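You operate a simulated robot arm through the tools that you are given. There is no shell and no other tool. Be economical: measure what you need, move in short steps, check, and stop when the job is done.

Carry out the task below with a simulated robot arm. There is one attempt and no reset: what you move stays moved.

TASK
Put the brass fitting that says "D2" from the top of the valve four cart on top of the red cartridge. Put the yellow port cap in the red tray on the cabinets. Put the yellow cap on the top of the long steel bench away on the low shelf of the right rack. Take the small blue cloth and put it on the blue cover. Close the seals cabinet door. Any order will do.

The check looks at the end state, three seconds after you hand in, the way a careful person would. Anything else that was tipped, shoved, dropped, spilled or broken makes it a failure. A push-on lid holds only when it is set on centred and level and pressed home; a screw cap is set on level and turned clockwise until tight. Flat cloth is picked up by pressing the open fingertips on it (5 to 10 N) and closing them slowly along it; thin cloth reads only 2 to 8 mm in the jaws.

THE ROBOT
A 7-joint arm with a two-finger parallel gripper on a trunk, on a base that drives. Base frame: it is fixed to the floor where the robot stands at the start and does not move with it; the origin is under the middle of the robot, x ahead of it, y to its left, z up; the surface under the hand at the start is at about z = 0.66. Units: m, rad, N and s.
Its first joint turns from -2.897 to 2.897 rad. Places, roughly: blue cover [5.75, -8.75, 1]; brass fitting [0.5, 0, 0.75]; low shelf of the right rack [-5, 2.5, 0.7]; red cartridge [0.75, 0, 0.75]; red tray on the cabinets (27x19 cm) [3.92, -8.68, 0.88]; seals cabinet door [4.5, -8.3, 0.5]; small blue cloth (8x5x3 cm) [6.4, -5.7, 0.9]; yellow cap (9x9x4 cm) [6.2, -5.7, 0.9]; yellow port cap (9x9x4 cm) [4.9, -5.9, 0.9]. Payload 1.57 kg.
Tool frame: the origin (TCP) lies between the finger pads and is the grasp point; the fingertips stand 0.03 m ahead of it; z points along the fingers, y is the line along which they close. The gripper opens to 0.08 m. The fingers are 0.017 m wide and 0.012 m thick; the gripper's body (0.04 by 0.082 m) begins 0.08 m behind the TCP.
Orientation is that of the tool frame in the base frame, as a unit quaternion [x, y, z, w]. With the fingers straight down and closing along the base's y, the tool's x points along the base's -x, its y along +y and its z along -z.

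THE INTERFACE
- The arm moves only by the tool apply_moves. Its argument "rows" is a list of rows, each an object of numbers (a shift or turn left out is 0, a gripper value left out holds the last): "x", "y", "z": the shift along the tool's x, y, z in m; "wx", "wy", "wz": the turn, a rotation vector about the tool's x, y, z in rad; "fingers": the finger opening in m, from 0 to 0.08. In form: [{"x": .., "y": .., "z": .., "wx": .., "wy": .., "wz": .., "fingers": ..}, ...]. A call has 1 to 10 rows; each row is the pose to reach, as a shift and turn from the pose commanded when the call began, along the tool's axes at that moment. Each row takes 0.2 s and may step no farther than 0.05 m and 0.15 rad from the row before; otherwise, or with a gripper value out of range, the whole call is refused. Where a pose cannot be reached the arm comes as near as it can. A force on the tool above 40 N (or 10 N above the force at the start of the call, whichever is more), or a blocked arm, ends the call early, and 0.2 s more pass. Each finger travels about 0.153 m/s and halts on what it meets, pressing with about 40 N; the grip force reading is that of the motor and also rises with nothing between the fingers. The clock runs only during rows and for 0.2 s after the last one: add rows that repeat a pose to give the fingers time. The reply holds the time, the measured pose of the TCP, the force on the tool along the base axes, the opening and the grip force, in the units named above and with some noise, with the torque about the TCP (base axes, N m) and any sound that the robot's microphone picked up.
- Cameras (640 x 400 px; columns grow to the right, rows downward): "scene" is now at [-0.0346, 0.1816, 1.3612]; the picture's right is [-0.22, -0.98, 0.00], its down [-0.62, 0.14, -0.77] and it looks along [0.75, -0.17, -0.64] (base axes); focal length 275 px, centre (320, 200). "wrist" rides on the gripper at [0.072, -0.007, -0.122] in the tool frame; the picture's right is [0.09, 1.00, 0.00], its down [-0.84, 0.08, -0.54] and it looks along [-0.54, 0.05, 0.84] (tool axes); focal length 238 px, centre (320, 200). There is no depth. A picture from a camera that has moved, and an enlarged one, comes with that camera's place and axes in the base frame and with its lens. The place of the scene camera against the robot may be out by one fixed shift of up to 0.025 m in any direction.
- camera(camera): a new picture of that camera. No time passes.
- steer(legs): drives the robot by 1 to 6 legs, each [ahead, left, turn to the left] in m, m and rad, along the robot's own axes; the way and the turn of a leg run together, so that a leg with both is an arc; at most 1.5 m and 3.142 rad a leg. The arm and the cameras ride along, it lands a little off, and it stops where it bumps. It gives what a move gives.
- pan_tilt(pan, tilt): turns the head with the scene camera to pan (to the left, within 2.496 rad either way) and tilt (down, from -0.506 to 1.204), counted from straight ahead of the robot. It gives what a move gives.
- enlarge(camera, box): a new picture of the part [left, top, right, bottom] of that camera's present view, enlarged. No time passes.
- job_done(): hands the job in; it is judged then, once.

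Work in short steps. Places have to be worked out from the pictures, the camera data and where the tool is seen: move nearer, look again, correct. Check each grasp and each placing, and mend what went wrong. You have 165 turns and 128 pictures in all, those below and enlarged ones among them. Open the gripper and draw the arm clear of the work before you hand the job in, unless the task says otherwise; then end with one line.

The tools are called after "Request:" by a JSON object that holds its "method" and its "body". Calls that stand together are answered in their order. apply_moves: Moves the arm, as the interface text tells. Its arguments: {"type":"object","properties":{"rows":{"type":"array"}},"required":["rows"]} The other tools are called the same way: steer (legs) drives the base; pan_tilt (pan, tilt) turns the head that bears the scene camera; camera (camera) takes a picture; enlarge (camera, box) takes an enlarged picture of a part of a camera's view; job_done () hands the job in.

At the start:

```text
time: 0.0
tcp_pos: [0.6232, -0.0764, 0.9973]
tcp_rot: [0.0, 1.0, -0.001, 0.0]
contact_force: [-1.2, 0.1, -0.1]
wrist_torque: [0.03, 0.01, -0.02]
grip_width: 0.0801
finger_force: 0.0
robot x, y, heading: [0.0005, 0.0012, 0.001]
head pan, tilt: [-0.223, 0.688]
```

scene: 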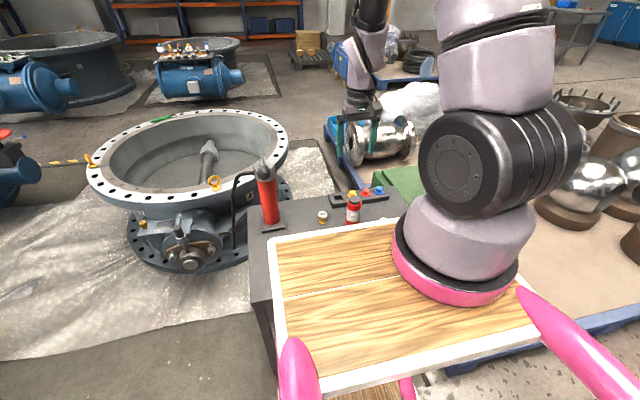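
wrist: 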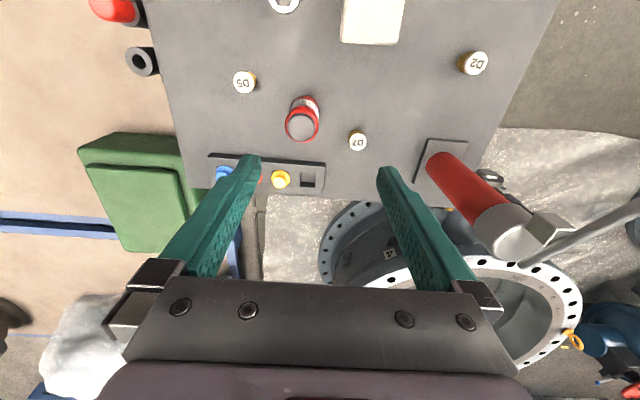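

I'll look closely at the cart top first: the wrist picture shows D2 at roughly (0.55, 0.16) and the red cartridge near (0.67, -0.11).

Request:
{"method": "enlarge", "body": {"camera": "wrist", "box": [200, 30, 520, 230]}}

Request:
{"method": "enlarge", "body": {"camera": "scene", "box": [240, 150, 440, 275]}}

```text
2.00 times, centred on (360, 130) of wrist
camera zoom: at [0.5497, -0.0825, 1.1195], right [-0.09, 1.0, 0.0], down [0.84, 0.08, 0.54], along [0.54, 0.05, -0.84], focal length 477 px, centre (240, 340)
```

zoom: 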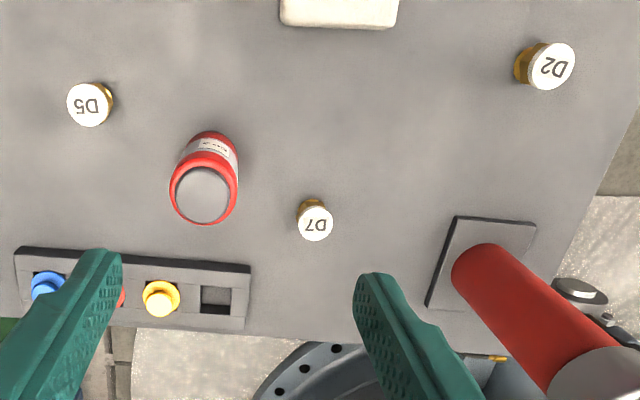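

```text
3.20 times, centred on (340, 212) of scene
camera zoom: at [-0.0346, 0.1816, 1.3612], right [-0.22, -0.98, 0.0], down [-0.62, 0.14, -0.77], along [0.75, -0.17, -0.64], focal length 881 px, centre (256, 160)
```

zoom: 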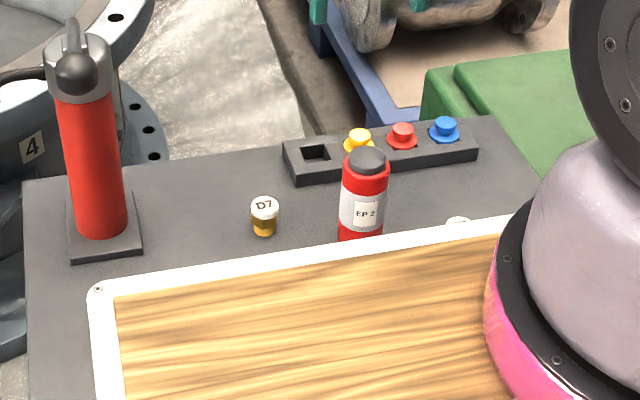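

D2 is around (0.549, 0.163). I move over it in small steps, staying at z≈0.87, and look again.

Request:
{"method": "apply_moves", "body": {"rows": [{"x": 0.012, "y": 0.04, "z": 0.015}, {"x": 0.024, "y": 0.08, "z": 0.035}, {"x": 0.036, "y": 0.12, "z": 0.055}, {"x": 0.048, "y": 0.16, "z": 0.075}, {"x": 0.06, "y": 0.2, "z": 0.1}, {"x": 0.074, "y": 0.239, "z": 0.12}, {"x": 0.074, "y": 0.239, "z": 0.12}]}}

Request:
{"method": "camera", "body": {"camera": "wrist"}}

Request:
{"method": "camera", "body": {"camera": "scene"}}

```text
time: 1.3
tcp_pos: [0.5609, 0.1219, 0.8926]
tcp_rot: [0.008, 1.0, -0.005, -0.001]
contact_force: [7.1, -17.4, -0.1]
wrist_torque: [1.42, 0.65, -0.22]
grip_width: 0.0653
finger_force: 0.1
robot x, y, heading: [-0.0009, 0.0032, 0.0]
head pan, tilt: [-0.223, 0.688]
stopped in row 6: the force on the tool passed its limit at 84 N (the readings are from after the stop); the commanded pose is now the measured one
```

```text
123 pictures are left
camera wrist: at [0.4867, 0.1171, 1.0156], right [-0.08, 1.0, -0.01], down [0.84, 0.07, 0.54], along [0.54, 0.03, -0.84], focal length 238 px, centre (320, 200)
```

wrist: 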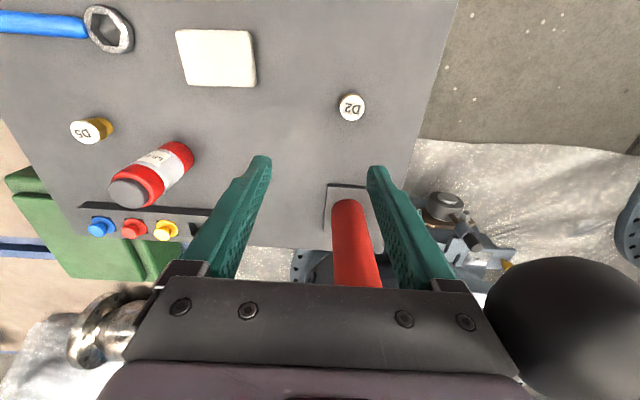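

```text
122 pictures are left
camera scene: at [-0.0339, 0.1804, 1.3613], right [-0.22, -0.97, 0.0], down [-0.62, 0.14, -0.77], along [0.75, -0.17, -0.64], focal length 275 px, centre (320, 200)
```

scene: 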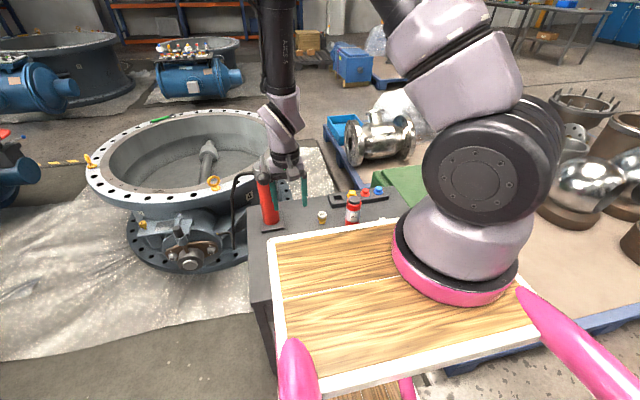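

The hand bumped something: the black ball on the pump's lever overhangs D2 (around (0.55, 0.20, 0.97)). I enlarge to see whether it moved.

Request:
{"method": "enlarge", "body": {"camera": "scene", "box": [240, 150, 440, 275]}}

```text
3.20 times, centred on (340, 212) of scene
camera zoom: at [-0.0339, 0.1804, 1.3613], right [-0.22, -0.97, 0.0], down [-0.62, 0.14, -0.77], along [0.75, -0.17, -0.64], focal length 881 px, centre (256, 160)
```

zoom: 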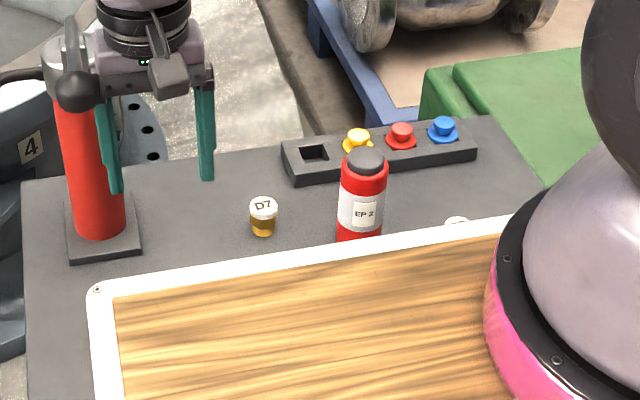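

The ball sits a little lower than before and the hand is pressed against it in -y. I back off in -y and look again.

Request:
{"method": "apply_moves", "body": {"rows": [{"y": -0.03}, {"y": -0.07}, {"y": -0.1}]}}

Request:
{"method": "enlarge", "body": {"camera": "scene", "box": [240, 150, 440, 275]}}

Request:
{"method": "camera", "body": {"camera": "wrist"}}

```text
time: 2.1
tcp_pos: [0.5564, 0.0246, 0.8968]
tcp_rot: [0.006, 1.0, -0.005, 0.001]
contact_force: [-0.5, 0.2, -0.5]
wrist_torque: [-0.07, 0.0, -0.02]
grip_width: 0.08
finger_force: 0.1
robot x, y, heading: [0.0008, -0.0023, 0.005]
head pan, tilt: [-0.223, 0.688]
```

```text
3.20 times, centred on (340, 212) of scene
camera zoom: at [-0.0346, 0.1819, 1.3611], right [-0.22, -0.98, 0.0], down [-0.62, 0.14, -0.77], along [0.75, -0.17, -0.64], focal length 881 px, centre (256, 160)
```

zoom: 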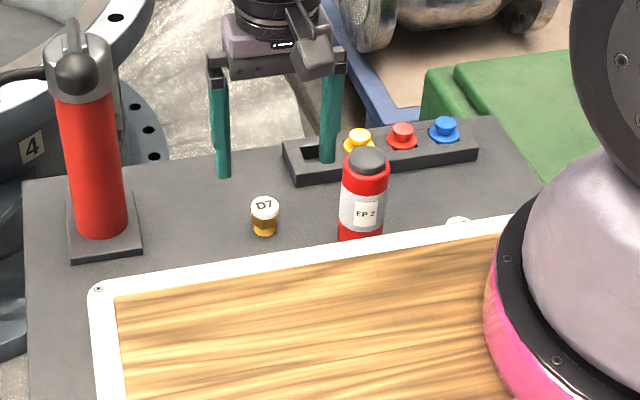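

```text
119 pictures are left
camera wrist: at [0.4825, 0.0189, 1.0185], right [-0.08, 1.0, -0.01], down [0.84, 0.07, 0.54], along [0.54, 0.04, -0.84], focal length 238 px, centre (320, 200)
```

wrist: 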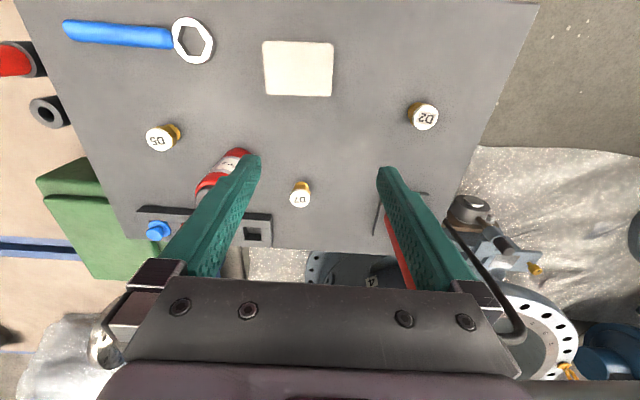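

The spring lever returned to its old position. To avoid it, I'll come in at D2 tilted: hand leaning to -y, fingers closing along x. First yaw by -90° about tool z.

Request:
{"method": "apply_moves", "body": {"rows": [{"y": -0.01, "wz": -0.14}, {"y": -0.02, "wz": -0.28}, {"y": -0.03, "wz": -0.42}, {"y": -0.04, "wz": -0.56}, {"y": -0.04, "wz": -0.7}, {"y": -0.04, "wz": -0.84}, {"y": -0.04, "wz": -0.98}, {"y": -0.04, "wz": -1.12}, {"y": -0.04, "wz": -1.26}, {"y": -0.04, "wz": -1.4}]}}

Request:
{"method": "apply_moves", "body": {"rows": [{"wz": -0.085}, {"wz": -0.171}, {"wz": -0.171}]}}

```text
time: 4.3
tcp_pos: [0.5577, -0.0164, 0.8949]
tcp_rot: [-0.64, 0.768, -0.004, -0.003]
contact_force: [-0.9, -1.0, 0.6]
wrist_torque: [0.0, 0.01, -0.03]
grip_width: 0.0799
finger_force: 0.1
robot x, y, heading: [-0.0015, -0.0005, -0.002]
head pan, tilt: [-0.223, 0.688]
```

```text
time: 5.1
tcp_pos: [0.5582, -0.0162, 0.8938]
tcp_rot: [-0.703, 0.711, -0.004, -0.004]
contact_force: [-0.8, 0.2, 0.2]
wrist_torque: [0.02, 0.01, 0.0]
grip_width: 0.0798
finger_force: 0.1
robot x, y, heading: [-0.0013, -0.0009, 0.005]
head pan, tilt: [-0.223, 0.688]
```

Yaw is right. Now the tilt, wy = -0.6, so the fingertips point toward +y.

Request:
{"method": "apply_moves", "body": {"rows": [{"wy": -0.12}, {"wy": -0.24}, {"wy": -0.36}, {"wy": -0.48}, {"wy": -0.62}, {"wy": -0.62}]}}

Request:
{"method": "camera", "body": {"camera": "wrist"}}

Request:
{"method": "camera", "body": {"camera": "scene"}}

```text
time: 6.5
tcp_pos: [0.5578, -0.0153, 0.8956]
tcp_rot: [-0.67, 0.679, 0.212, 0.214]
contact_force: [-0.6, 0.4, -0.1]
wrist_torque: [-0.01, -0.02, 0.04]
grip_width: 0.0802
finger_force: 0.2
robot x, y, heading: [0.0014, 0.0, -0.002]
head pan, tilt: [-0.223, 0.688]
```

```text
118 pictures are left
camera wrist: at [0.5605, -0.1452, 0.9542], right [-1.0, -0.06, -0.05], down [-0.07, 0.38, 0.92], along [-0.04, 0.92, -0.38], focal length 238 px, centre (320, 200)
```

wrist: 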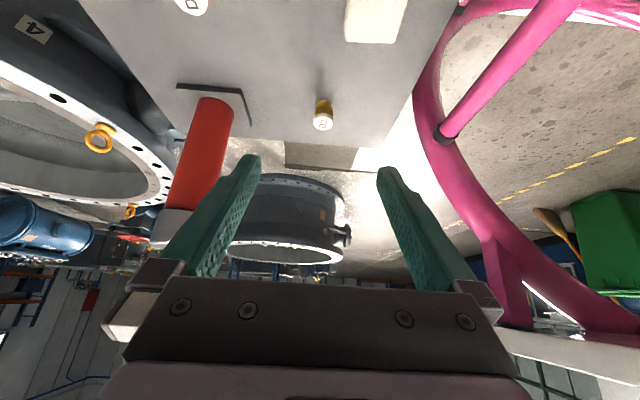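

```text
117 pictures are left
camera scene: at [-0.0344, 0.1814, 1.3612], right [-0.22, -0.97, 0.0], down [-0.62, 0.14, -0.77], along [0.75, -0.17, -0.64], focal length 275 px, centre (320, 200)
```

scene: 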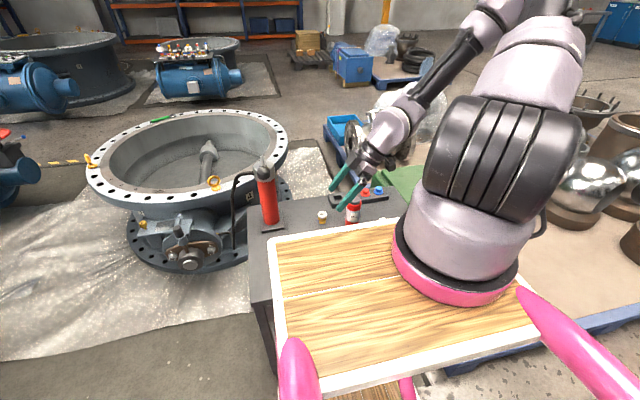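

The tilted pose is fine. D2 resolves to about (0.550, 0.163), top at z≈0.69. I move to a pre-grasp 8 cm back along the tool axis.

Request:
{"method": "apply_moves", "body": {"rows": [{"x": -0.004, "y": 0.002, "z": 0.04}, {"x": -0.008, "y": 0.004, "z": 0.08}, {"x": -0.012, "y": 0.006, "z": 0.12}, {"x": -0.016, "y": 0.0073, "z": 0.155}, {"x": -0.0176, "y": 0.0073, "z": 0.184}, {"x": -0.0176, "y": 0.0073, "z": 0.184}]}}

Request:
{"method": "camera", "body": {"camera": "wrist"}}

Request:
{"method": "enlarge", "body": {"camera": "scene", "box": [240, 120, 440, 245]}}

```text
time: 7.9
tcp_pos: [0.5492, 0.1033, 0.7541]
tcp_rot: [-0.671, 0.678, 0.211, 0.214]
contact_force: [0.0, 0.3, -0.3]
wrist_torque: [0.03, -0.04, 0.0]
grip_width: 0.0801
finger_force: 0.1
robot x, y, heading: [0.0033, 0.0004, 0.003]
head pan, tilt: [-0.223, 0.688]
```

```text
116 pictures are left
camera wrist: at [0.5535, -0.0258, 0.8128], right [-1.0, -0.06, -0.05], down [-0.07, 0.38, 0.92], along [-0.04, 0.92, -0.38], focal length 238 px, centre (320, 200)
```

wrist: 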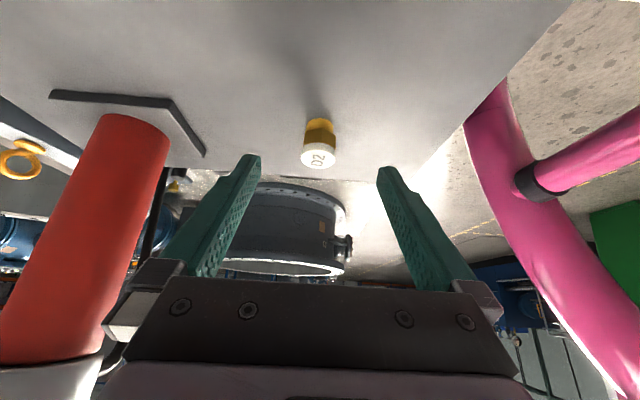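

```text
3.20 times, centred on (340, 182) of scene
camera zoom: at [-0.0344, 0.1814, 1.3612], right [-0.22, -0.98, 0.0], down [-0.62, 0.14, -0.77], along [0.75, -0.17, -0.64], focal length 881 px, centre (256, 256)
```

zoom: 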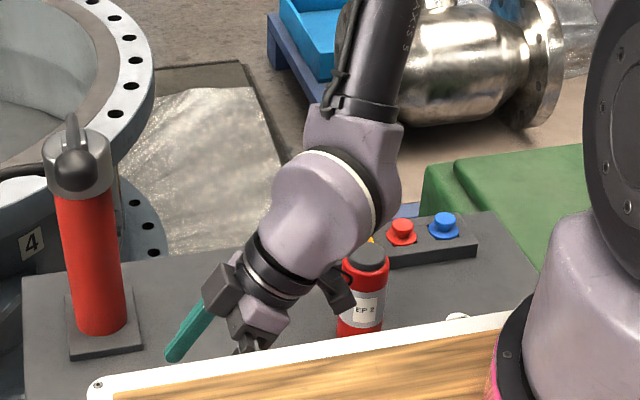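

Aligned in x. I advance 8 cm along the tool axis to straddle D2, watching force.

Request:
{"method": "apply_moves", "body": {"rows": [{"x": -0.001, "z": 0.025}, {"x": -0.002, "z": 0.05}, {"x": -0.003, "z": 0.068}, {"x": -0.003, "z": 0.079}, {"x": -0.003, "z": 0.079}]}}

Request:
{"method": "camera", "body": {"camera": "wrist"}}

```text
time: 9.1
tcp_pos: [0.5513, 0.1499, 0.6912]
tcp_rot: [-0.671, 0.678, 0.21, 0.213]
contact_force: [0.4, -0.7, 0.8]
wrist_torque: [-0.02, -0.01, 0.0]
grip_width: 0.0797
finger_force: 0.1
robot x, y, heading: [0.0003, 0.0002, -0.002]
head pan, tilt: [-0.223, 0.688]
```

```text
114 pictures are left
camera wrist: at [0.5545, 0.0223, 0.75], right [-1.0, -0.06, -0.05], down [-0.07, 0.38, 0.92], along [-0.04, 0.92, -0.38], focal length 238 px, centre (320, 200)
```

wrist: 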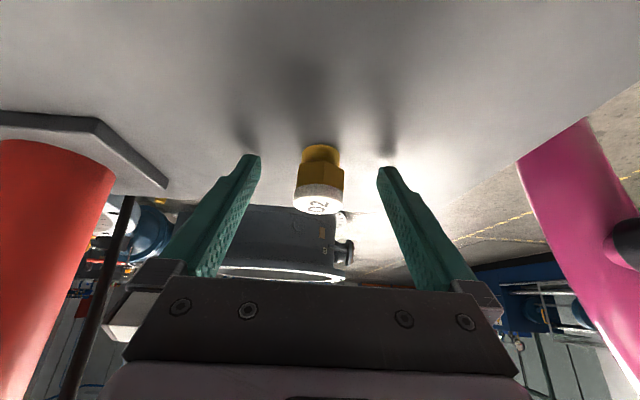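

The fitting sits between the tips. Close slowly.

Request:
{"method": "apply_moves", "body": {"rows": [{"fingers": 0.06}, {"fingers": 0.045}, {"fingers": 0.036}, {"fingers": 0.028}, {"fingers": 0.02}, {"fingers": 0.015}]}}

Request:
{"method": "camera", "body": {"camera": "wrist"}}

```text
time: 10.5
tcp_pos: [0.5515, 0.1522, 0.69]
tcp_rot: [-0.671, 0.679, 0.21, 0.213]
contact_force: [0.9, -0.2, 1.8]
wrist_torque: [0.06, 0.03, -0.04]
grip_width: 0.0299
finger_force: 39.2
robot x, y, heading: [-0.0009, 0.001, -0.0]
head pan, tilt: [-0.223, 0.688]
```

```text
113 pictures are left
camera wrist: at [0.5546, 0.0223, 0.7502], right [-1.0, -0.06, -0.05], down [-0.07, 0.38, 0.92], along [-0.04, 0.92, -0.38], focal length 238 px, centre (320, 200)
```

wrist: 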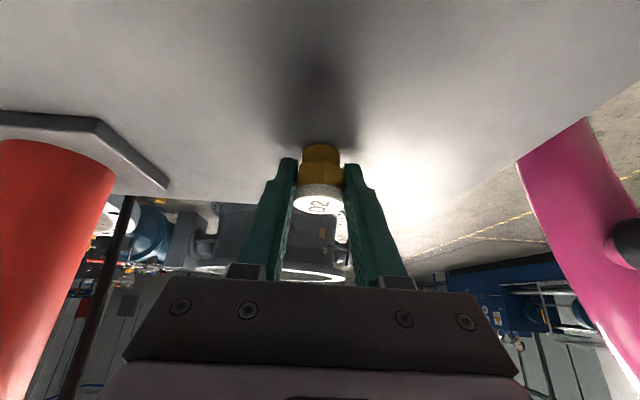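

Gripped at 30 mm. Lift and carry toward the cartridge, which triangulates to about (0.650, -0.102) with top z≈0.772.

Request:
{"method": "apply_moves", "body": {"rows": [{"x": -0.0116, "z": -0.0163}, {"x": -0.0128, "z": -0.0523}, {"x": -0.0058, "z": -0.0941}, {"x": 0.0012, "z": -0.136}, {"x": 0.0053, "z": -0.182}, {"x": 0.0233, "y": -0.02, "z": -0.2256}, {"x": 0.0559, "y": -0.045, "z": -0.2488}, {"x": 0.0774, "y": -0.065, "z": -0.2703}, {"x": 0.0774, "y": -0.065, "z": -0.2703}]}}

Request:
{"method": "camera", "body": {"camera": "wrist"}}

Request:
{"method": "enlarge", "body": {"camera": "scene", "box": [240, 120, 440, 245]}}

```text
refused: row 6 steps farther than a row can; nothing moved
```

```text
112 pictures are left
camera wrist: at [0.5546, 0.0223, 0.7502], right [-1.0, -0.06, -0.05], down [-0.07, 0.38, 0.92], along [-0.04, 0.92, -0.38], focal length 238 px, centre (320, 200)
```

wrist: 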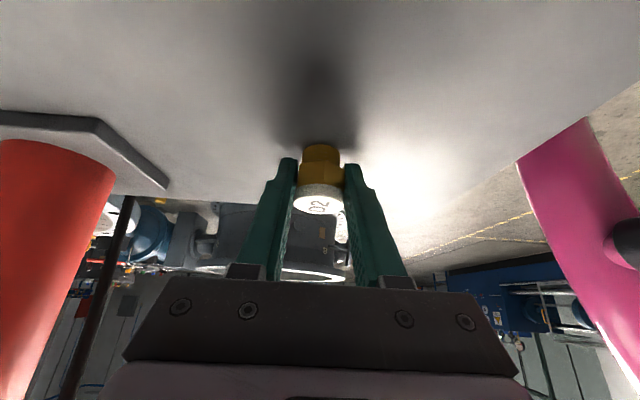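

```text
3.20 times, centred on (340, 182) of scene
camera zoom: at [-0.0344, 0.1814, 1.3612], right [-0.22, -0.97, 0.0], down [-0.62, 0.14, -0.77], along [0.75, -0.17, -0.64], focal length 881 px, centre (256, 256)
```

zoom: 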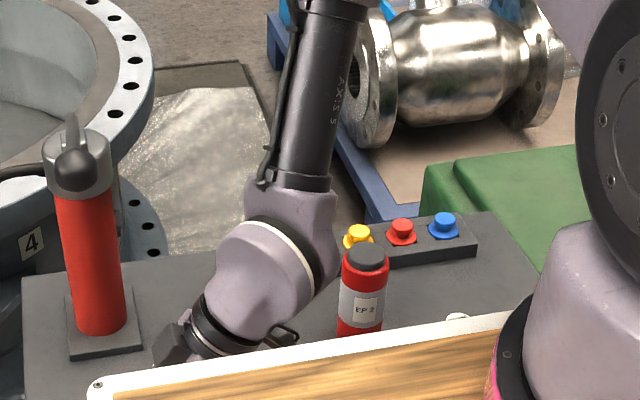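

Row 6 stepped too far; nothing moved. I repeat with a split step.

Request:
{"method": "apply_moves", "body": {"rows": [{"x": -0.0116, "z": -0.0163}, {"x": -0.0128, "z": -0.0523}, {"x": -0.0058, "z": -0.0941}, {"x": 0.0012, "z": -0.136}, {"x": 0.0053, "z": -0.182}, {"x": 0.012, "y": -0.01, "z": -0.205}, {"x": 0.0233, "y": -0.02, "z": -0.2256}, {"x": 0.0559, "y": -0.045, "z": -0.2488}, {"x": 0.0774, "y": -0.065, "z": -0.2703}, {"x": 0.0774, "y": -0.065, "z": -0.2703}]}}

Request:
{"method": "camera", "body": {"camera": "wrist"}}

Request:
{"method": "enlarge", "body": {"camera": "scene", "box": [240, 120, 440, 245]}}

```text
time: 12.7
tcp_pos: [0.6127, -0.0699, 0.8697]
tcp_rot: [-0.669, 0.679, 0.211, 0.215]
contact_force: [0.2, 0.1, -1.5]
wrist_torque: [-0.04, 0.05, -0.01]
grip_width: 0.0299
finger_force: 39.2
robot x, y, heading: [0.0017, 0.0022, -0.003]
head pan, tilt: [-0.223, 0.688]
```

```text
110 pictures are left
camera wrist: at [0.6167, -0.197, 0.9279], right [-1.0, -0.06, -0.05], down [-0.07, 0.38, 0.92], along [-0.04, 0.92, -0.38], focal length 238 px, centre (320, 200)
```

wrist: 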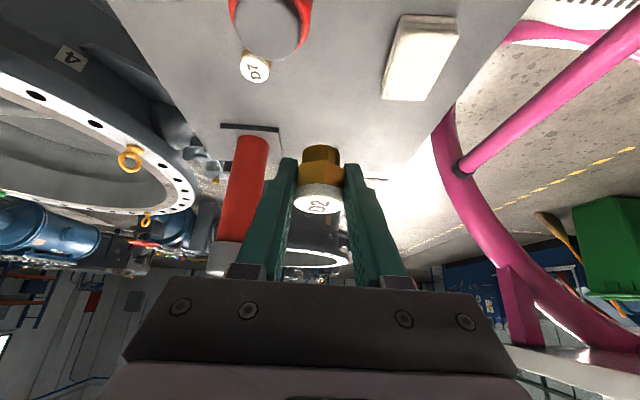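

```text
3.20 times, centred on (340, 182) of scene
camera zoom: at [-0.0344, 0.1813, 1.3612], right [-0.22, -0.97, 0.0], down [-0.62, 0.14, -0.77], along [0.75, -0.17, -0.64], focal length 881 px, centre (256, 256)
```

zoom: 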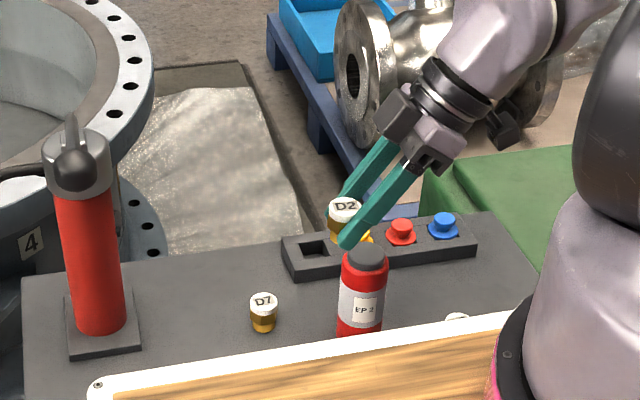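

The wrist view agrees: cartridge top centre ≈ (0.652, -0.101). I move laterally, then lower partway and check.

Request:
{"method": "apply_moves", "body": {"rows": [{"x": 0.017, "y": -0.02, "z": -0.0122}, {"x": 0.0342, "y": -0.04, "z": -0.0244}, {"x": 0.0458, "y": -0.04, "z": -0.0081}, {"x": 0.0574, "y": -0.04, "z": 0.0082}, {"x": 0.0574, "y": -0.04, "z": 0.0082}]}}

Request:
{"method": "camera", "body": {"camera": "wrist"}}

Request:
{"method": "enlarge", "body": {"camera": "scene", "box": [290, 150, 410, 225]}}

```text
time: 13.9
tcp_pos: [0.6519, -0.1097, 0.8298]
tcp_rot: [-0.67, 0.679, 0.211, 0.214]
contact_force: [0.4, -0.7, -1.2]
wrist_torque: [-0.03, -0.02, 0.02]
grip_width: 0.03
finger_force: 39.7
robot x, y, heading: [0.0019, 0.0028, -0.001]
head pan, tilt: [-0.223, 0.688]
```

```text
108 pictures are left
camera wrist: at [0.656, -0.2391, 0.8874], right [-1.0, -0.06, -0.05], down [-0.07, 0.38, 0.92], along [-0.04, 0.92, -0.38], focal length 238 px, centre (320, 200)
```

wrist: 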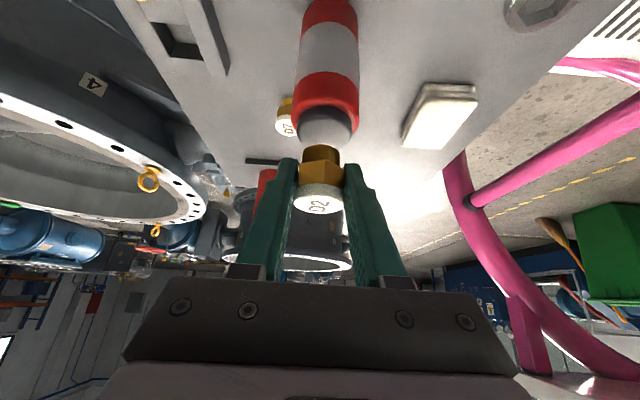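

```text
5.33 times, centred on (350, 188) of scene
camera zoom: at [-0.0344, 0.1813, 1.3612], right [-0.22, -0.97, 0.0], down [-0.62, 0.14, -0.77], along [0.75, -0.17, -0.64], focal length 1468 px, centre (160, 267)
```

zoom: 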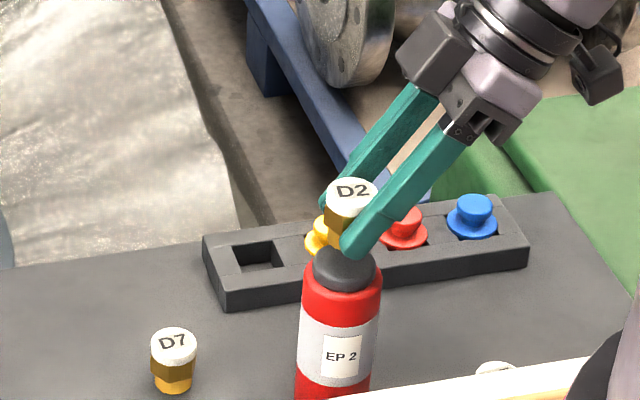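

Centred within a couple of mm (cartridge top z≈0.771, fitting bottom ≈0.80). Descend gently to contact.

Request:
{"method": "apply_moves", "body": {"rows": [{"x": 0.0087, "z": 0.0122}, {"x": 0.0134, "z": 0.0187}, {"x": 0.0151, "z": 0.0212}, {"x": 0.0163, "z": 0.0228}]}}

Request:
{"method": "enlarge", "body": {"camera": "scene", "box": [290, 150, 410, 225]}}

```text
time: 14.5
tcp_pos: [0.6534, -0.1091, 0.8113]
tcp_rot: [-0.67, 0.678, 0.212, 0.215]
contact_force: [-6.8, -3.8, 23.8]
wrist_torque: [0.06, 0.53, 0.12]
grip_width: 0.0297
finger_force: 39.6
robot x, y, heading: [0.0013, 0.0008, -0.007]
head pan, tilt: [-0.223, 0.688]
stopped in row 3: the force on the tool passed its limit at 72 N (the readings are from after the stop); the commanded pose is now the measured one
```

```text
5.33 times, centred on (350, 188) of scene
camera zoom: at [-0.0353, 0.1811, 1.3612], right [-0.22, -0.97, 0.0], down [-0.62, 0.14, -0.77], along [0.75, -0.17, -0.63], focal length 1468 px, centre (160, 267)
```

zoom: 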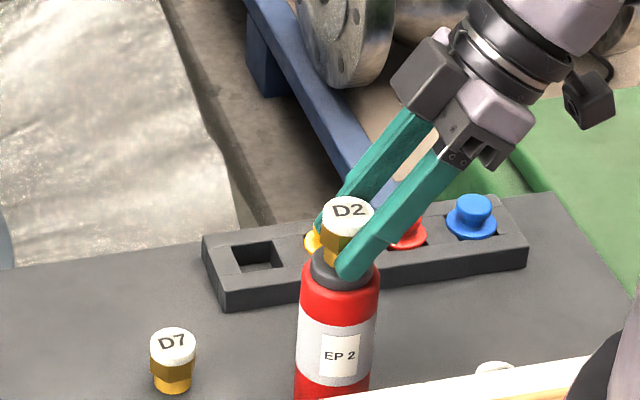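

Contact near z 0.811, with a finger possibly touching the cap. I zoom in more to judge.

Request:
{"method": "enlarge", "body": {"camera": "scene", "box": [335, 180, 375, 205]}}

Request:
{"method": "enlarge", "body": {"camera": "wrist", "box": [240, 80, 400, 240]}}

```text
16.00 times, centred on (355, 192) of scene
camera zoom: at [-0.0353, 0.1811, 1.3612], right [-0.22, -0.97, 0.0], down [-0.62, 0.14, -0.77], along [0.75, -0.17, -0.63], focal length 4404 px, centre (-240, 320)
```

zoom: 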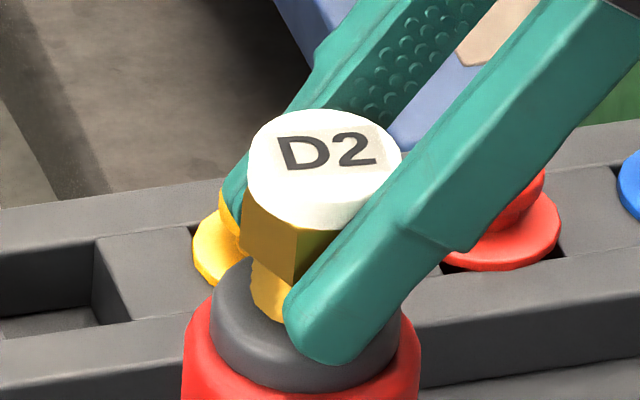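

```text
2.50 times, centred on (320, 160) of wrist
camera zoom: at [0.6562, -0.2382, 0.8699], right [-1.0, -0.06, -0.05], down [-0.07, 0.37, 0.92], along [-0.04, 0.93, -0.38], focal length 596 px, centre (320, 300)
```

zoom: 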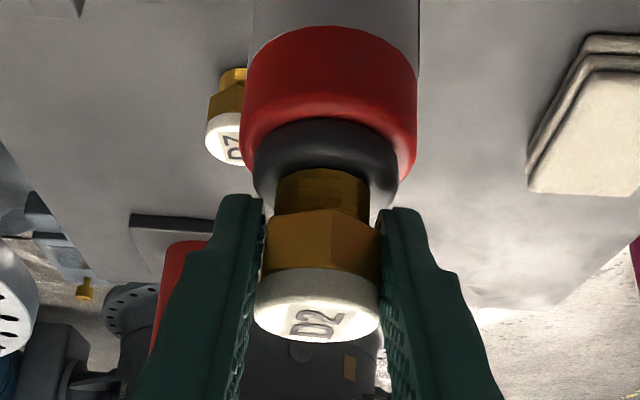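

The torque suggests the near fingertip is touching the cap, with the fitting bottom about level and centred within ~2 mm. I unload 1 mm and open gently.

Request:
{"method": "apply_moves", "body": {"rows": [{"x": -0.0005, "z": -0.0007}, {"x": -0.0005, "z": -0.0007}]}}

Request:
{"method": "enlarge", "body": {"camera": "wrist", "box": [240, 80, 400, 240]}}

```text
time: 15.1
tcp_pos: [0.6531, -0.1091, 0.8126]
tcp_rot: [-0.67, 0.679, 0.212, 0.215]
contact_force: [-5.1, -1.8, 12.7]
wrist_torque: [0.14, 0.36, 0.07]
grip_width: 0.0297
finger_force: 39.4
robot x, y, heading: [-0.0003, -0.0008, -0.001]
head pan, tilt: [-0.223, 0.688]
```

```text
2.50 times, centred on (320, 160) of wrist
camera zoom: at [0.6568, -0.2386, 0.8701], right [-1.0, -0.06, -0.05], down [-0.07, 0.37, 0.92], along [-0.04, 0.93, -0.38], focal length 596 px, centre (320, 300)
```

zoom: 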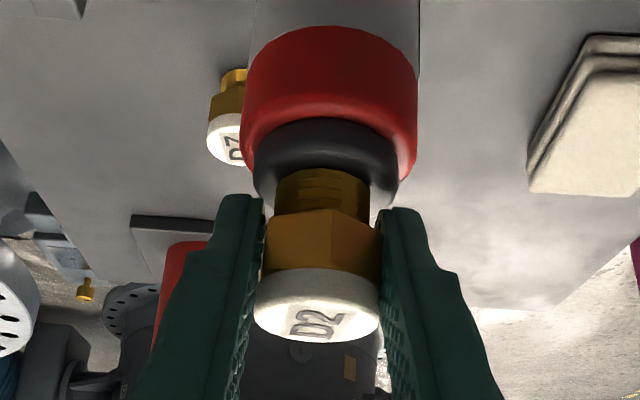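

Still 13 N; rise another millimetre, then open slowly.

Request:
{"method": "apply_moves", "body": {"rows": [{"x": -0.0006, "z": -0.0009}, {"x": -0.0006, "z": -0.0009, "fingers": 0.03}, {"x": -0.0006, "z": -0.0009, "fingers": 0.033}, {"x": -0.0006, "z": -0.0009, "fingers": 0.037}, {"x": -0.0006, "z": -0.0009, "fingers": 0.042}, {"x": -0.0006, "z": -0.0009, "fingers": 0.042}]}}

Request:
{"method": "enlarge", "body": {"camera": "wrist", "box": [240, 80, 400, 240]}}

Request:
{"method": "enlarge", "body": {"camera": "scene", "box": [315, 160, 395, 210]}}

```text
time: 16.5
tcp_pos: [0.6544, -0.1097, 0.8122]
tcp_rot: [-0.67, 0.678, 0.211, 0.215]
contact_force: [-0.1, -0.5, -0.5]
wrist_torque: [-0.04, -0.02, 0.03]
grip_width: 0.042
finger_force: 0.0
robot x, y, heading: [-0.0007, -0.0015, -0.003]
head pan, tilt: [-0.223, 0.688]
```

```text
2.50 times, centred on (320, 160) of wrist
camera zoom: at [0.6572, -0.2387, 0.8708], right [-1.0, -0.06, -0.05], down [-0.07, 0.37, 0.92], along [-0.04, 0.93, -0.38], focal length 596 px, centre (320, 300)
```

zoom: 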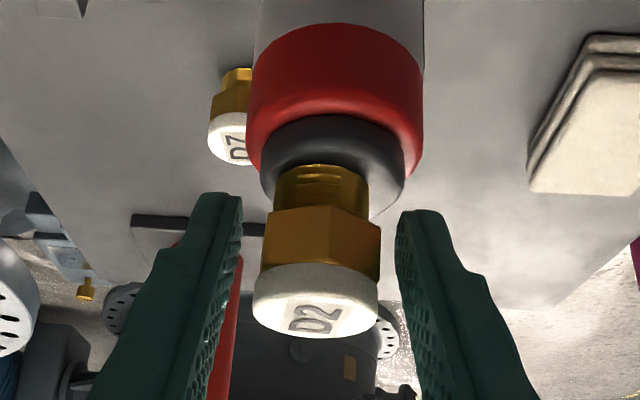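

```text
8.00 times, centred on (355, 185) of scene
camera zoom: at [-0.0344, 0.1812, 1.3612], right [-0.22, -0.97, 0.0], down [-0.62, 0.14, -0.77], along [0.75, -0.17, -0.64], focal length 2202 px, centre (40, 320)
```

zoom: 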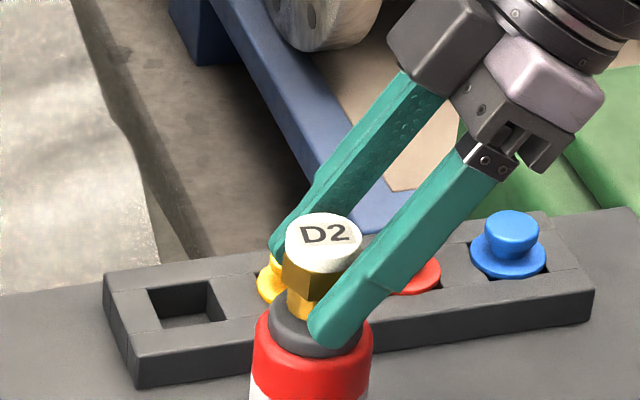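

D2 stands upright on the cartridge, within 3 mm of centre. Open wide and back away along the tool axis.

Request:
{"method": "apply_moves", "body": {"rows": [{"fingers": 0.06}, {"fingers": 0.078}, {"z": -0.03}, {"z": -0.07}, {"z": -0.11}, {"z": -0.15}, {"z": -0.15}]}}

Request:
{"method": "enlarge", "body": {"camera": "scene", "box": [240, 120, 440, 245]}}

```text
time: 18.1
tcp_pos: [0.6531, -0.1956, 0.9344]
tcp_rot: [-0.67, 0.678, 0.211, 0.215]
contact_force: [0.0, -0.4, -0.3]
wrist_torque: [-0.02, -0.01, 0.0]
grip_width: 0.078
finger_force: 0.0
robot x, y, heading: [-0.0012, -0.0007, -0.005]
head pan, tilt: [-0.223, 0.688]
```

```text
3.20 times, centred on (340, 182) of scene
camera zoom: at [-0.0344, 0.1812, 1.3612], right [-0.22, -0.97, 0.0], down [-0.62, 0.14, -0.77], along [0.75, -0.17, -0.64], focal length 881 px, centre (256, 256)
```

zoom: 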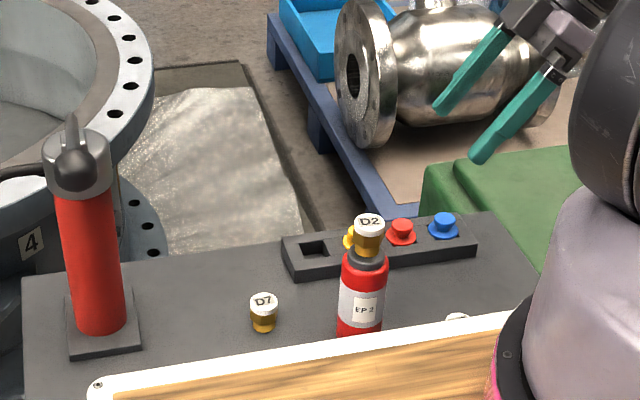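

Done with D2. Now I bring the arm up to a compact upright pose for travel.

Request:
{"method": "apply_moves", "body": {"rows": [{"z": -0.03, "wy": 0.1}, {"z": -0.06, "wy": 0.2}, {"z": -0.09, "wy": 0.32}, {"z": -0.12, "wy": 0.44}, {"z": -0.12, "wy": 0.56}, {"z": -0.12, "wy": 0.64}, {"z": -0.12, "wy": 0.64}]}}

Request:
{"method": "apply_moves", "body": {"rows": [{"y": 0.02, "wz": 0.14}, {"y": 0.04, "wz": 0.28}, {"y": 0.06, "wz": 0.42}, {"y": 0.08, "wz": 0.56}, {"y": 0.1, "wz": 0.7}, {"y": 0.12, "wz": 0.84}, {"y": 0.14, "wz": 0.98}, {"y": 0.16, "wz": 1.12}, {"y": 0.18, "wz": 1.26}, {"y": 0.2, "wz": 1.4}]}}

Request:
{"method": "pan_tilt", "body": {"pan": -0.6, "tilt": 0.3}}

Request:
{"method": "camera", "body": {"camera": "scene"}}

Request:
{"method": "pan_tilt", "body": {"pan": -1.7, "tilt": 0.3}}

Request:
{"method": "camera", "body": {"camera": "scene"}}

```text
time: 19.7
tcp_pos: [0.6524, -0.264, 1.0324]
tcp_rot: [-0.702, 0.712, -0.01, -0.01]
contact_force: [-0.8, 0.1, -0.2]
wrist_torque: [-0.03, 0.0, -0.03]
grip_width: 0.078
finger_force: 0.0
robot x, y, heading: [0.002, 0.0005, -0.0]
head pan, tilt: [-0.223, 0.688]
```

```text
time: 21.9
tcp_pos: [0.4728, -0.275, 1.0397]
tcp_rot: [-0.078, 0.997, -0.013, -0.001]
contact_force: [-0.1, 0.4, 0.1]
wrist_torque: [0.02, 0.02, 0.04]
grip_width: 0.0781
finger_force: 0.1
out of reach, approached as far as the arm can: row 9, 10
robot x, y, heading: [-0.0021, 0.0011, 0.003]
head pan, tilt: [-0.223, 0.688]
```

```text
time: 22.8
tcp_pos: [0.4738, -0.2742, 1.0386]
tcp_rot: [-0.079, 0.997, -0.014, -0.001]
contact_force: [-0.1, 0.5, -0.2]
wrist_torque: [-0.01, -0.06, -0.01]
grip_width: 0.0781
finger_force: 0.0
robot x, y, heading: [0.0008, -0.0017, 0.001]
head pan, tilt: [-0.6, 0.3]
```

```text
99 pictures are left
camera scene: at [-0.0407, 0.1475, 1.3962], right [-0.57, -0.82, 0.0], down [-0.24, 0.17, -0.95], along [0.79, -0.54, -0.3], focal length 275 px, centre (320, 200)
```

scene: 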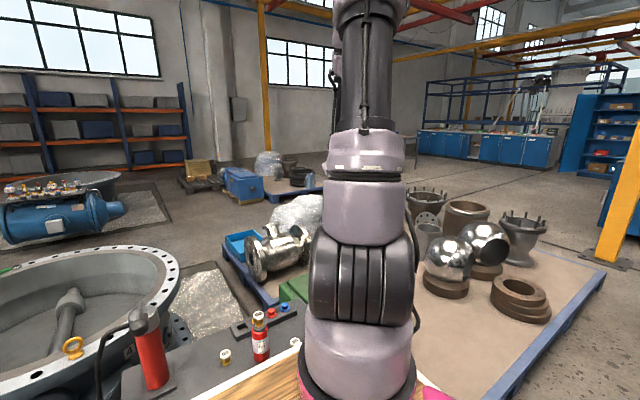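

```text
time: 24.1
tcp_pos: [0.474, -0.2744, 1.0392]
tcp_rot: [-0.08, 0.997, -0.013, -0.002]
contact_force: [0.1, -0.2, -0.3]
wrist_torque: [0.0, 0.01, 0.01]
grip_width: 0.0783
finger_force: 0.0
robot x, y, heading: [-0.0006, 0.0002, -0.001]
head pan, tilt: [-1.7, 0.3]
```

```text
98 pictures are left
camera scene: at [-0.1297, 0.1076, 1.3963], right [-0.99, 0.13, 0.0], down [0.04, 0.29, -0.96], along [-0.12, -0.95, -0.3], focal length 275 px, centre (320, 200)
```

scene: 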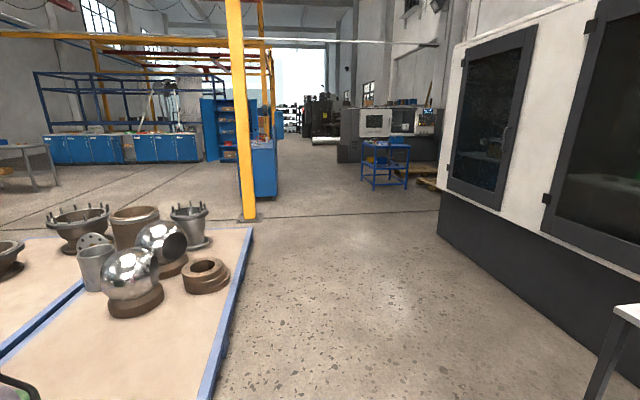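

There's a clear corridor along -y on my right (pallet edge x≈0.32, machine x≈-1.9). I back up a bit, turn right, and look.

Request:
{"method": "steer", "body": {"legs": [[-0.35, 0, 0], [0, 0, -1.571], [0.8, 0, 0]]}}

Request:
{"method": "pan_tilt", "body": {"pan": 0.3, "tilt": 0.35}}

Request:
{"method": "camera", "body": {"camera": "scene"}}

```text
time: 34.0
tcp_pos: [-0.591, -1.2783, 1.0381]
tcp_rot: [0.636, 0.771, -0.009, -0.01]
contact_force: [0.5, -0.5, -0.7]
wrist_torque: [-0.05, 0.02, 0.02]
grip_width: 0.078
finger_force: 0.1
robot x, y, heading: [-0.3286, -0.7956, -1.544]
head pan, tilt: [-1.7, 0.3]
```

```text
time: 36.0
tcp_pos: [-0.5892, -1.2774, 1.0387]
tcp_rot: [0.637, 0.771, -0.008, -0.011]
contact_force: [-0.7, 0.0, -0.3]
wrist_torque: [0.02, 0.04, 0.03]
grip_width: 0.0781
finger_force: 0.0
robot x, y, heading: [-0.3303, -0.7951, -1.542]
head pan, tilt: [0.3, 0.351]
```

```text
97 pictures are left
camera scene: at [-0.1323, -0.7664, 1.3916], right [-0.95, -0.33, 0.0], down [-0.11, 0.33, -0.94], along [0.31, -0.89, -0.34], focal length 275 px, centre (320, 200)
```

scene: 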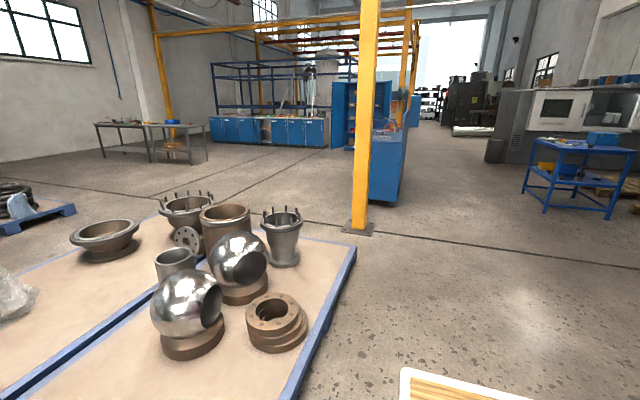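

Path ahead is clear. Post at (0.40,-3.64), blue cabinet corner at (0.2,-4.6): I'll pass between them heading +x at y≈-4.17. First drive down the corridor and turn left.

Request:
{"method": "steer", "body": {"legs": [[0, 0, -0.03], [1.5, 0, 0], [1.5, 0, 0], [0.38, 0, 0], [0, 0, 1.571]]}}

Request:
{"method": "pan_tilt", "body": {"pan": 0.0, "tilt": 0.4}}

Request:
{"method": "camera", "body": {"camera": "scene"}}

```text
time: 54.1
tcp_pos: [-0.4439, -4.7174, 1.0399]
tcp_rot: [0.529, 0.848, -0.01, -0.009]
contact_force: [0.6, -1.3, 0.0]
wrist_torque: [0.02, -0.01, 0.01]
grip_width: 0.0782
finger_force: 0.0
robot x, y, heading: [-0.3189, -4.1778, -1.276]
head pan, tilt: [0.3, 0.351]
stopped in leg 5: the robot was blocked; the commanded pose is now the measured one
```

```text
time: 54.9
tcp_pos: [-0.4436, -4.7159, 1.0381]
tcp_rot: [0.529, 0.849, -0.009, -0.009]
contact_force: [-0.2, -0.3, 0.2]
wrist_torque: [-0.01, -0.02, 0.0]
grip_width: 0.0779
finger_force: 0.1
robot x, y, heading: [-0.3149, -4.1828, -1.272]
head pan, tilt: [0.0, 0.4]
```

```text
96 pictures are left
camera scene: at [-0.159, -4.1095, 1.3871], right [-0.96, -0.29, 0.0], down [-0.11, 0.37, -0.92], along [0.27, -0.88, -0.39], focal length 275 px, centre (320, 200)
```

scene: 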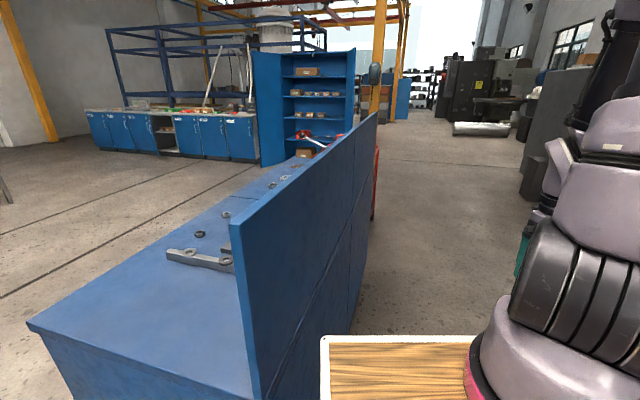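

The board touched the side panel of the blue bench (end at y≈-4.37), so that gap is too tight. I turn back and instead round the bench's far end (y≈-6.5), where the floor is wider.

Request:
{"method": "steer", "body": {"legs": [[0, 0, -0.32], [0, -0.12, 0], [1.5, 0, 0]]}}

Request:
{"method": "pan_tilt", "body": {"pan": 0.5, "tilt": 0.35}}

Request:
{"method": "camera", "body": {"camera": "scene"}}

```text
time: 64.3
tcp_pos: [-0.7799, -6.1776, 1.0383]
tcp_rot: [0.663, 0.749, -0.008, -0.01]
contact_force: [-0.1, 0.3, -0.9]
wrist_torque: [0.0, -0.06, -0.02]
grip_width: 0.0781
finger_force: 0.0
robot x, y, heading: [-0.4865, -5.7121, -1.608]
head pan, tilt: [0.0, 0.4]
```

```text
time: 65.3
tcp_pos: [-0.7798, -6.1772, 1.0402]
tcp_rot: [0.663, 0.749, -0.007, -0.011]
contact_force: [0.3, 0.2, -0.6]
wrist_torque: [-0.04, -0.01, 0.02]
grip_width: 0.0782
finger_force: 0.0
robot x, y, heading: [-0.4886, -5.7104, -1.607]
head pan, tilt: [0.499, 0.351]
```

```text
95 pictures are left
camera scene: at [-0.272, -5.6953, 1.3916], right [-0.9, -0.44, 0.0], down [-0.15, 0.31, -0.94], along [0.42, -0.84, -0.34], focal length 275 px, centre (320, 200)
```

scene: 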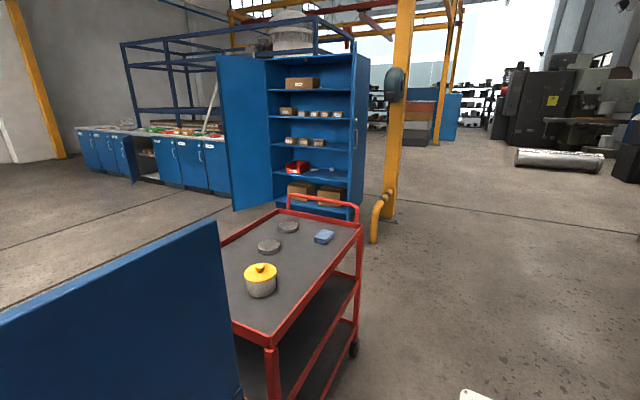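

Beyond the bench is a red trolley ending at y≈-6.95, with the tall shelf/guard at y≤-8.25, leaving a gap of about 1.3 m. I drive to y≈-7.55, turn left and look.

Request:
{"method": "steer", "body": {"legs": [[0, 0, 0.036], [1.5, 0, 0], [0.36, 0, 0], [0, 0, 1.571]]}}

Request:
{"method": "pan_tilt", "body": {"pan": 0.1, "tilt": 0.35}}

Request:
{"method": "camera", "body": {"camera": "scene"}}

```text
time: 78.9
tcp_pos: [-0.0151, -7.8353, 1.0408]
tcp_rot: [-0.094, 0.996, -0.012, -0.001]
contact_force: [0.1, -0.9, 0.5]
wrist_torque: [-0.02, -0.02, -0.02]
grip_width: 0.0779
finger_force: 0.0
robot x, y, heading: [-0.5014, -7.577, 0.024]
head pan, tilt: [0.499, 0.351]
```

```text
time: 79.8
tcp_pos: [-0.0155, -7.8344, 1.0389]
tcp_rot: [-0.094, 0.995, -0.014, -0.001]
contact_force: [0.0, -0.1, -0.6]
wrist_torque: [0.0, 0.03, 0.02]
grip_width: 0.0781
finger_force: 0.2
robot x, y, heading: [-0.4958, -7.5674, 0.031]
head pan, tilt: [0.099, 0.351]
```

```text
94 pictures are left
camera scene: at [-0.5289, -7.3659, 1.3916], right [0.13, -0.99, 0.0], down [-0.34, -0.04, -0.94], along [0.93, 0.12, -0.34], focal length 275 px, centre (320, 200)
```

scene: 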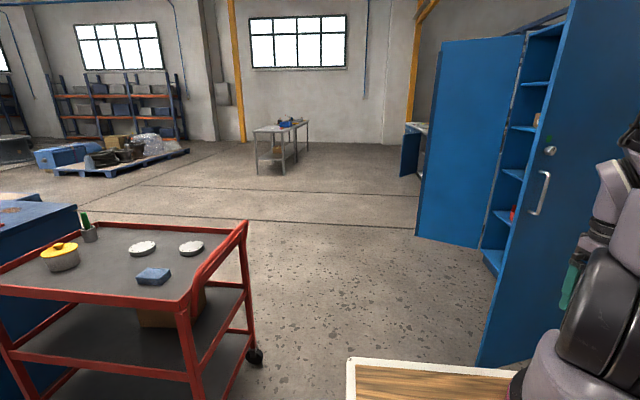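

Corridor is y∈(-8.05,-6.9). I shift left to y≈-7.42 and drive +x past the open shelf doors.

Request:
{"method": "steer", "body": {"legs": [[0, 0.14, -0.03], [1.5, 0, 0], [1.5, 0, 0], [0.9, 0, 0.3]]}}

Request:
{"method": "pan_tilt", "body": {"pan": 0.2, "tilt": 0.35}}

Request:
{"method": "camera", "body": {"camera": "scene"}}

Request:
{"method": "pan_tilt", "body": {"pan": -0.9, "tilt": 0.35}}

Request:
{"method": "camera", "body": {"camera": "scene"}}

```text
time: 99.5
tcp_pos: [3.9213, -7.3307, 1.0402]
tcp_rot: [-0.238, 0.971, -0.014, 0.0]
contact_force: [-0.3, 0.1, -0.3]
wrist_torque: [-0.01, 0.02, 0.06]
grip_width: 0.078
finger_force: 0.1
robot x, y, heading: [3.3871, -7.2216, 0.321]
head pan, tilt: [0.099, 0.351]
```

```text
time: 100.2
tcp_pos: [3.9208, -7.3309, 1.0397]
tcp_rot: [-0.239, 0.971, -0.014, 0.0]
contact_force: [0.4, -0.5, -0.6]
wrist_torque: [0.0, 0.02, 0.0]
grip_width: 0.0778
finger_force: 0.0
robot x, y, heading: [3.3861, -7.2236, 0.323]
head pan, tilt: [0.201, 0.351]
```

```text
93 pictures are left
camera scene: at [3.2917, -7.0163, 1.3916], right [0.5, -0.87, 0.0], down [-0.3, -0.17, -0.94], along [0.81, 0.47, -0.34], focal length 275 px, centre (320, 200)
```

scene: 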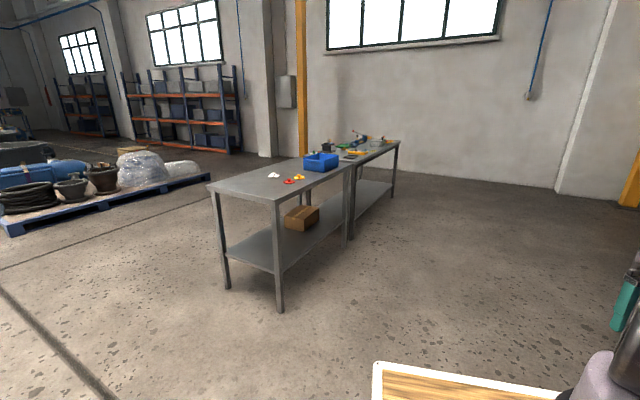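

```text
time: 101.5
tcp_pos: [3.9197, -7.3324, 1.0407]
tcp_rot: [-0.239, 0.971, -0.012, 0.0]
contact_force: [0.5, 1.2, 0.1]
wrist_torque: [0.0, -0.02, 0.03]
grip_width: 0.0782
finger_force: 0.1
robot x, y, heading: [3.3863, -7.2204, 0.323]
head pan, tilt: [-0.901, 0.351]
```

```text
92 pictures are left
camera scene: at [3.2889, -7.1136, 1.3916], right [-0.55, -0.84, 0.0], down [-0.29, 0.19, -0.94], along [0.79, -0.51, -0.34], focal length 275 px, centre (320, 200)
```

scene: 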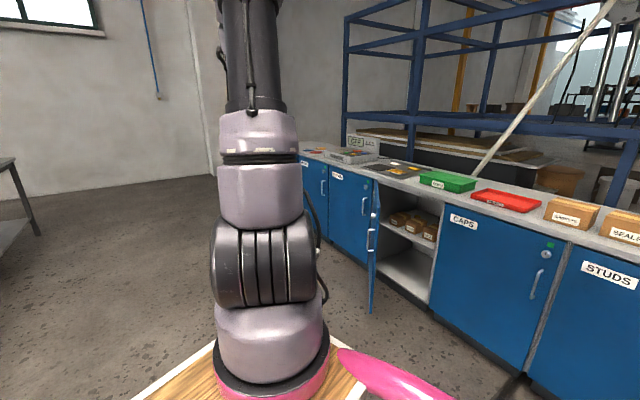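

The bench spans x 4.45–7.3, y −5.98…−5.43; the port cap is near its front edge around (4.9,−5.9). I turn to face +y and strafe over in front of it.

Request:
{"method": "steer", "body": {"legs": [[0, 0, 1.248], [0, -1.2, 0], [0.5, -0.3, 0]]}}

Request:
{"method": "pan_tilt", "body": {"pan": 0.0, "tilt": 0.6}}

Request:
{"method": "camera", "body": {"camera": "scene"}}

Request:
{"method": "camera", "body": {"camera": "wrist"}}

```text
time: 113.6
tcp_pos: [5.1787, -6.2628, 1.0386]
tcp_rot: [0.754, -0.657, 0.01, -0.009]
contact_force: [-1.2, 0.6, 0.8]
wrist_torque: [-0.05, -0.03, 0.02]
grip_width: 0.0779
finger_force: 0.1
robot x, y, heading: [4.8975, -6.7292, 1.553]
head pan, tilt: [-0.901, 0.351]
```

```text
time: 114.8
tcp_pos: [5.1795, -6.2623, 1.0391]
tcp_rot: [0.754, -0.657, 0.011, -0.008]
contact_force: [-0.4, 0.0, 0.2]
wrist_torque: [-0.01, -0.01, 0.03]
grip_width: 0.078
finger_force: 0.0
robot x, y, heading: [4.8984, -6.7347, 1.548]
head pan, tilt: [0.0, 0.6]
```

```text
91 pictures are left
camera scene: at [4.6873, -6.7274, 1.3688], right [1.0, -0.02, 0.0], down [-0.01, -0.56, -0.83], along [0.02, 0.82, -0.56], focal length 275 px, centre (320, 200)
```

scene: 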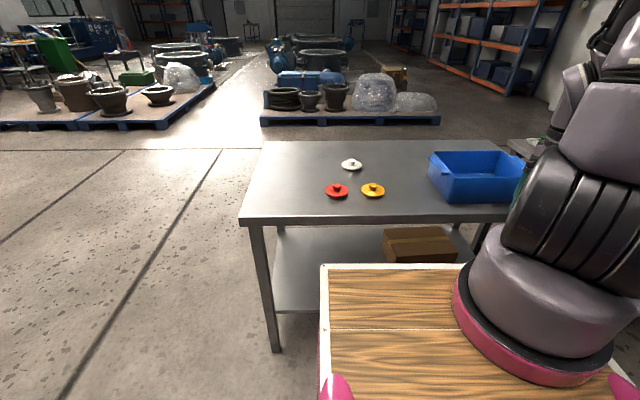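

```text
90 pictures are left
camera wrist: at [5.1907, -6.3328, 1.1618], right [-0.97, -0.23, -0.03], down [-0.21, 0.82, 0.54], along [-0.1, 0.53, -0.84], focal length 238 px, centre (320, 200)
```

wrist: 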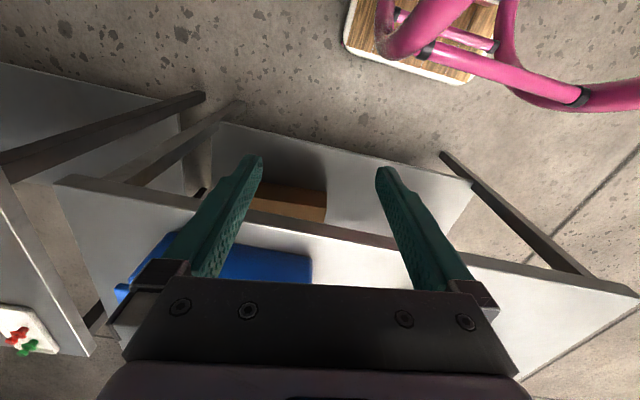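

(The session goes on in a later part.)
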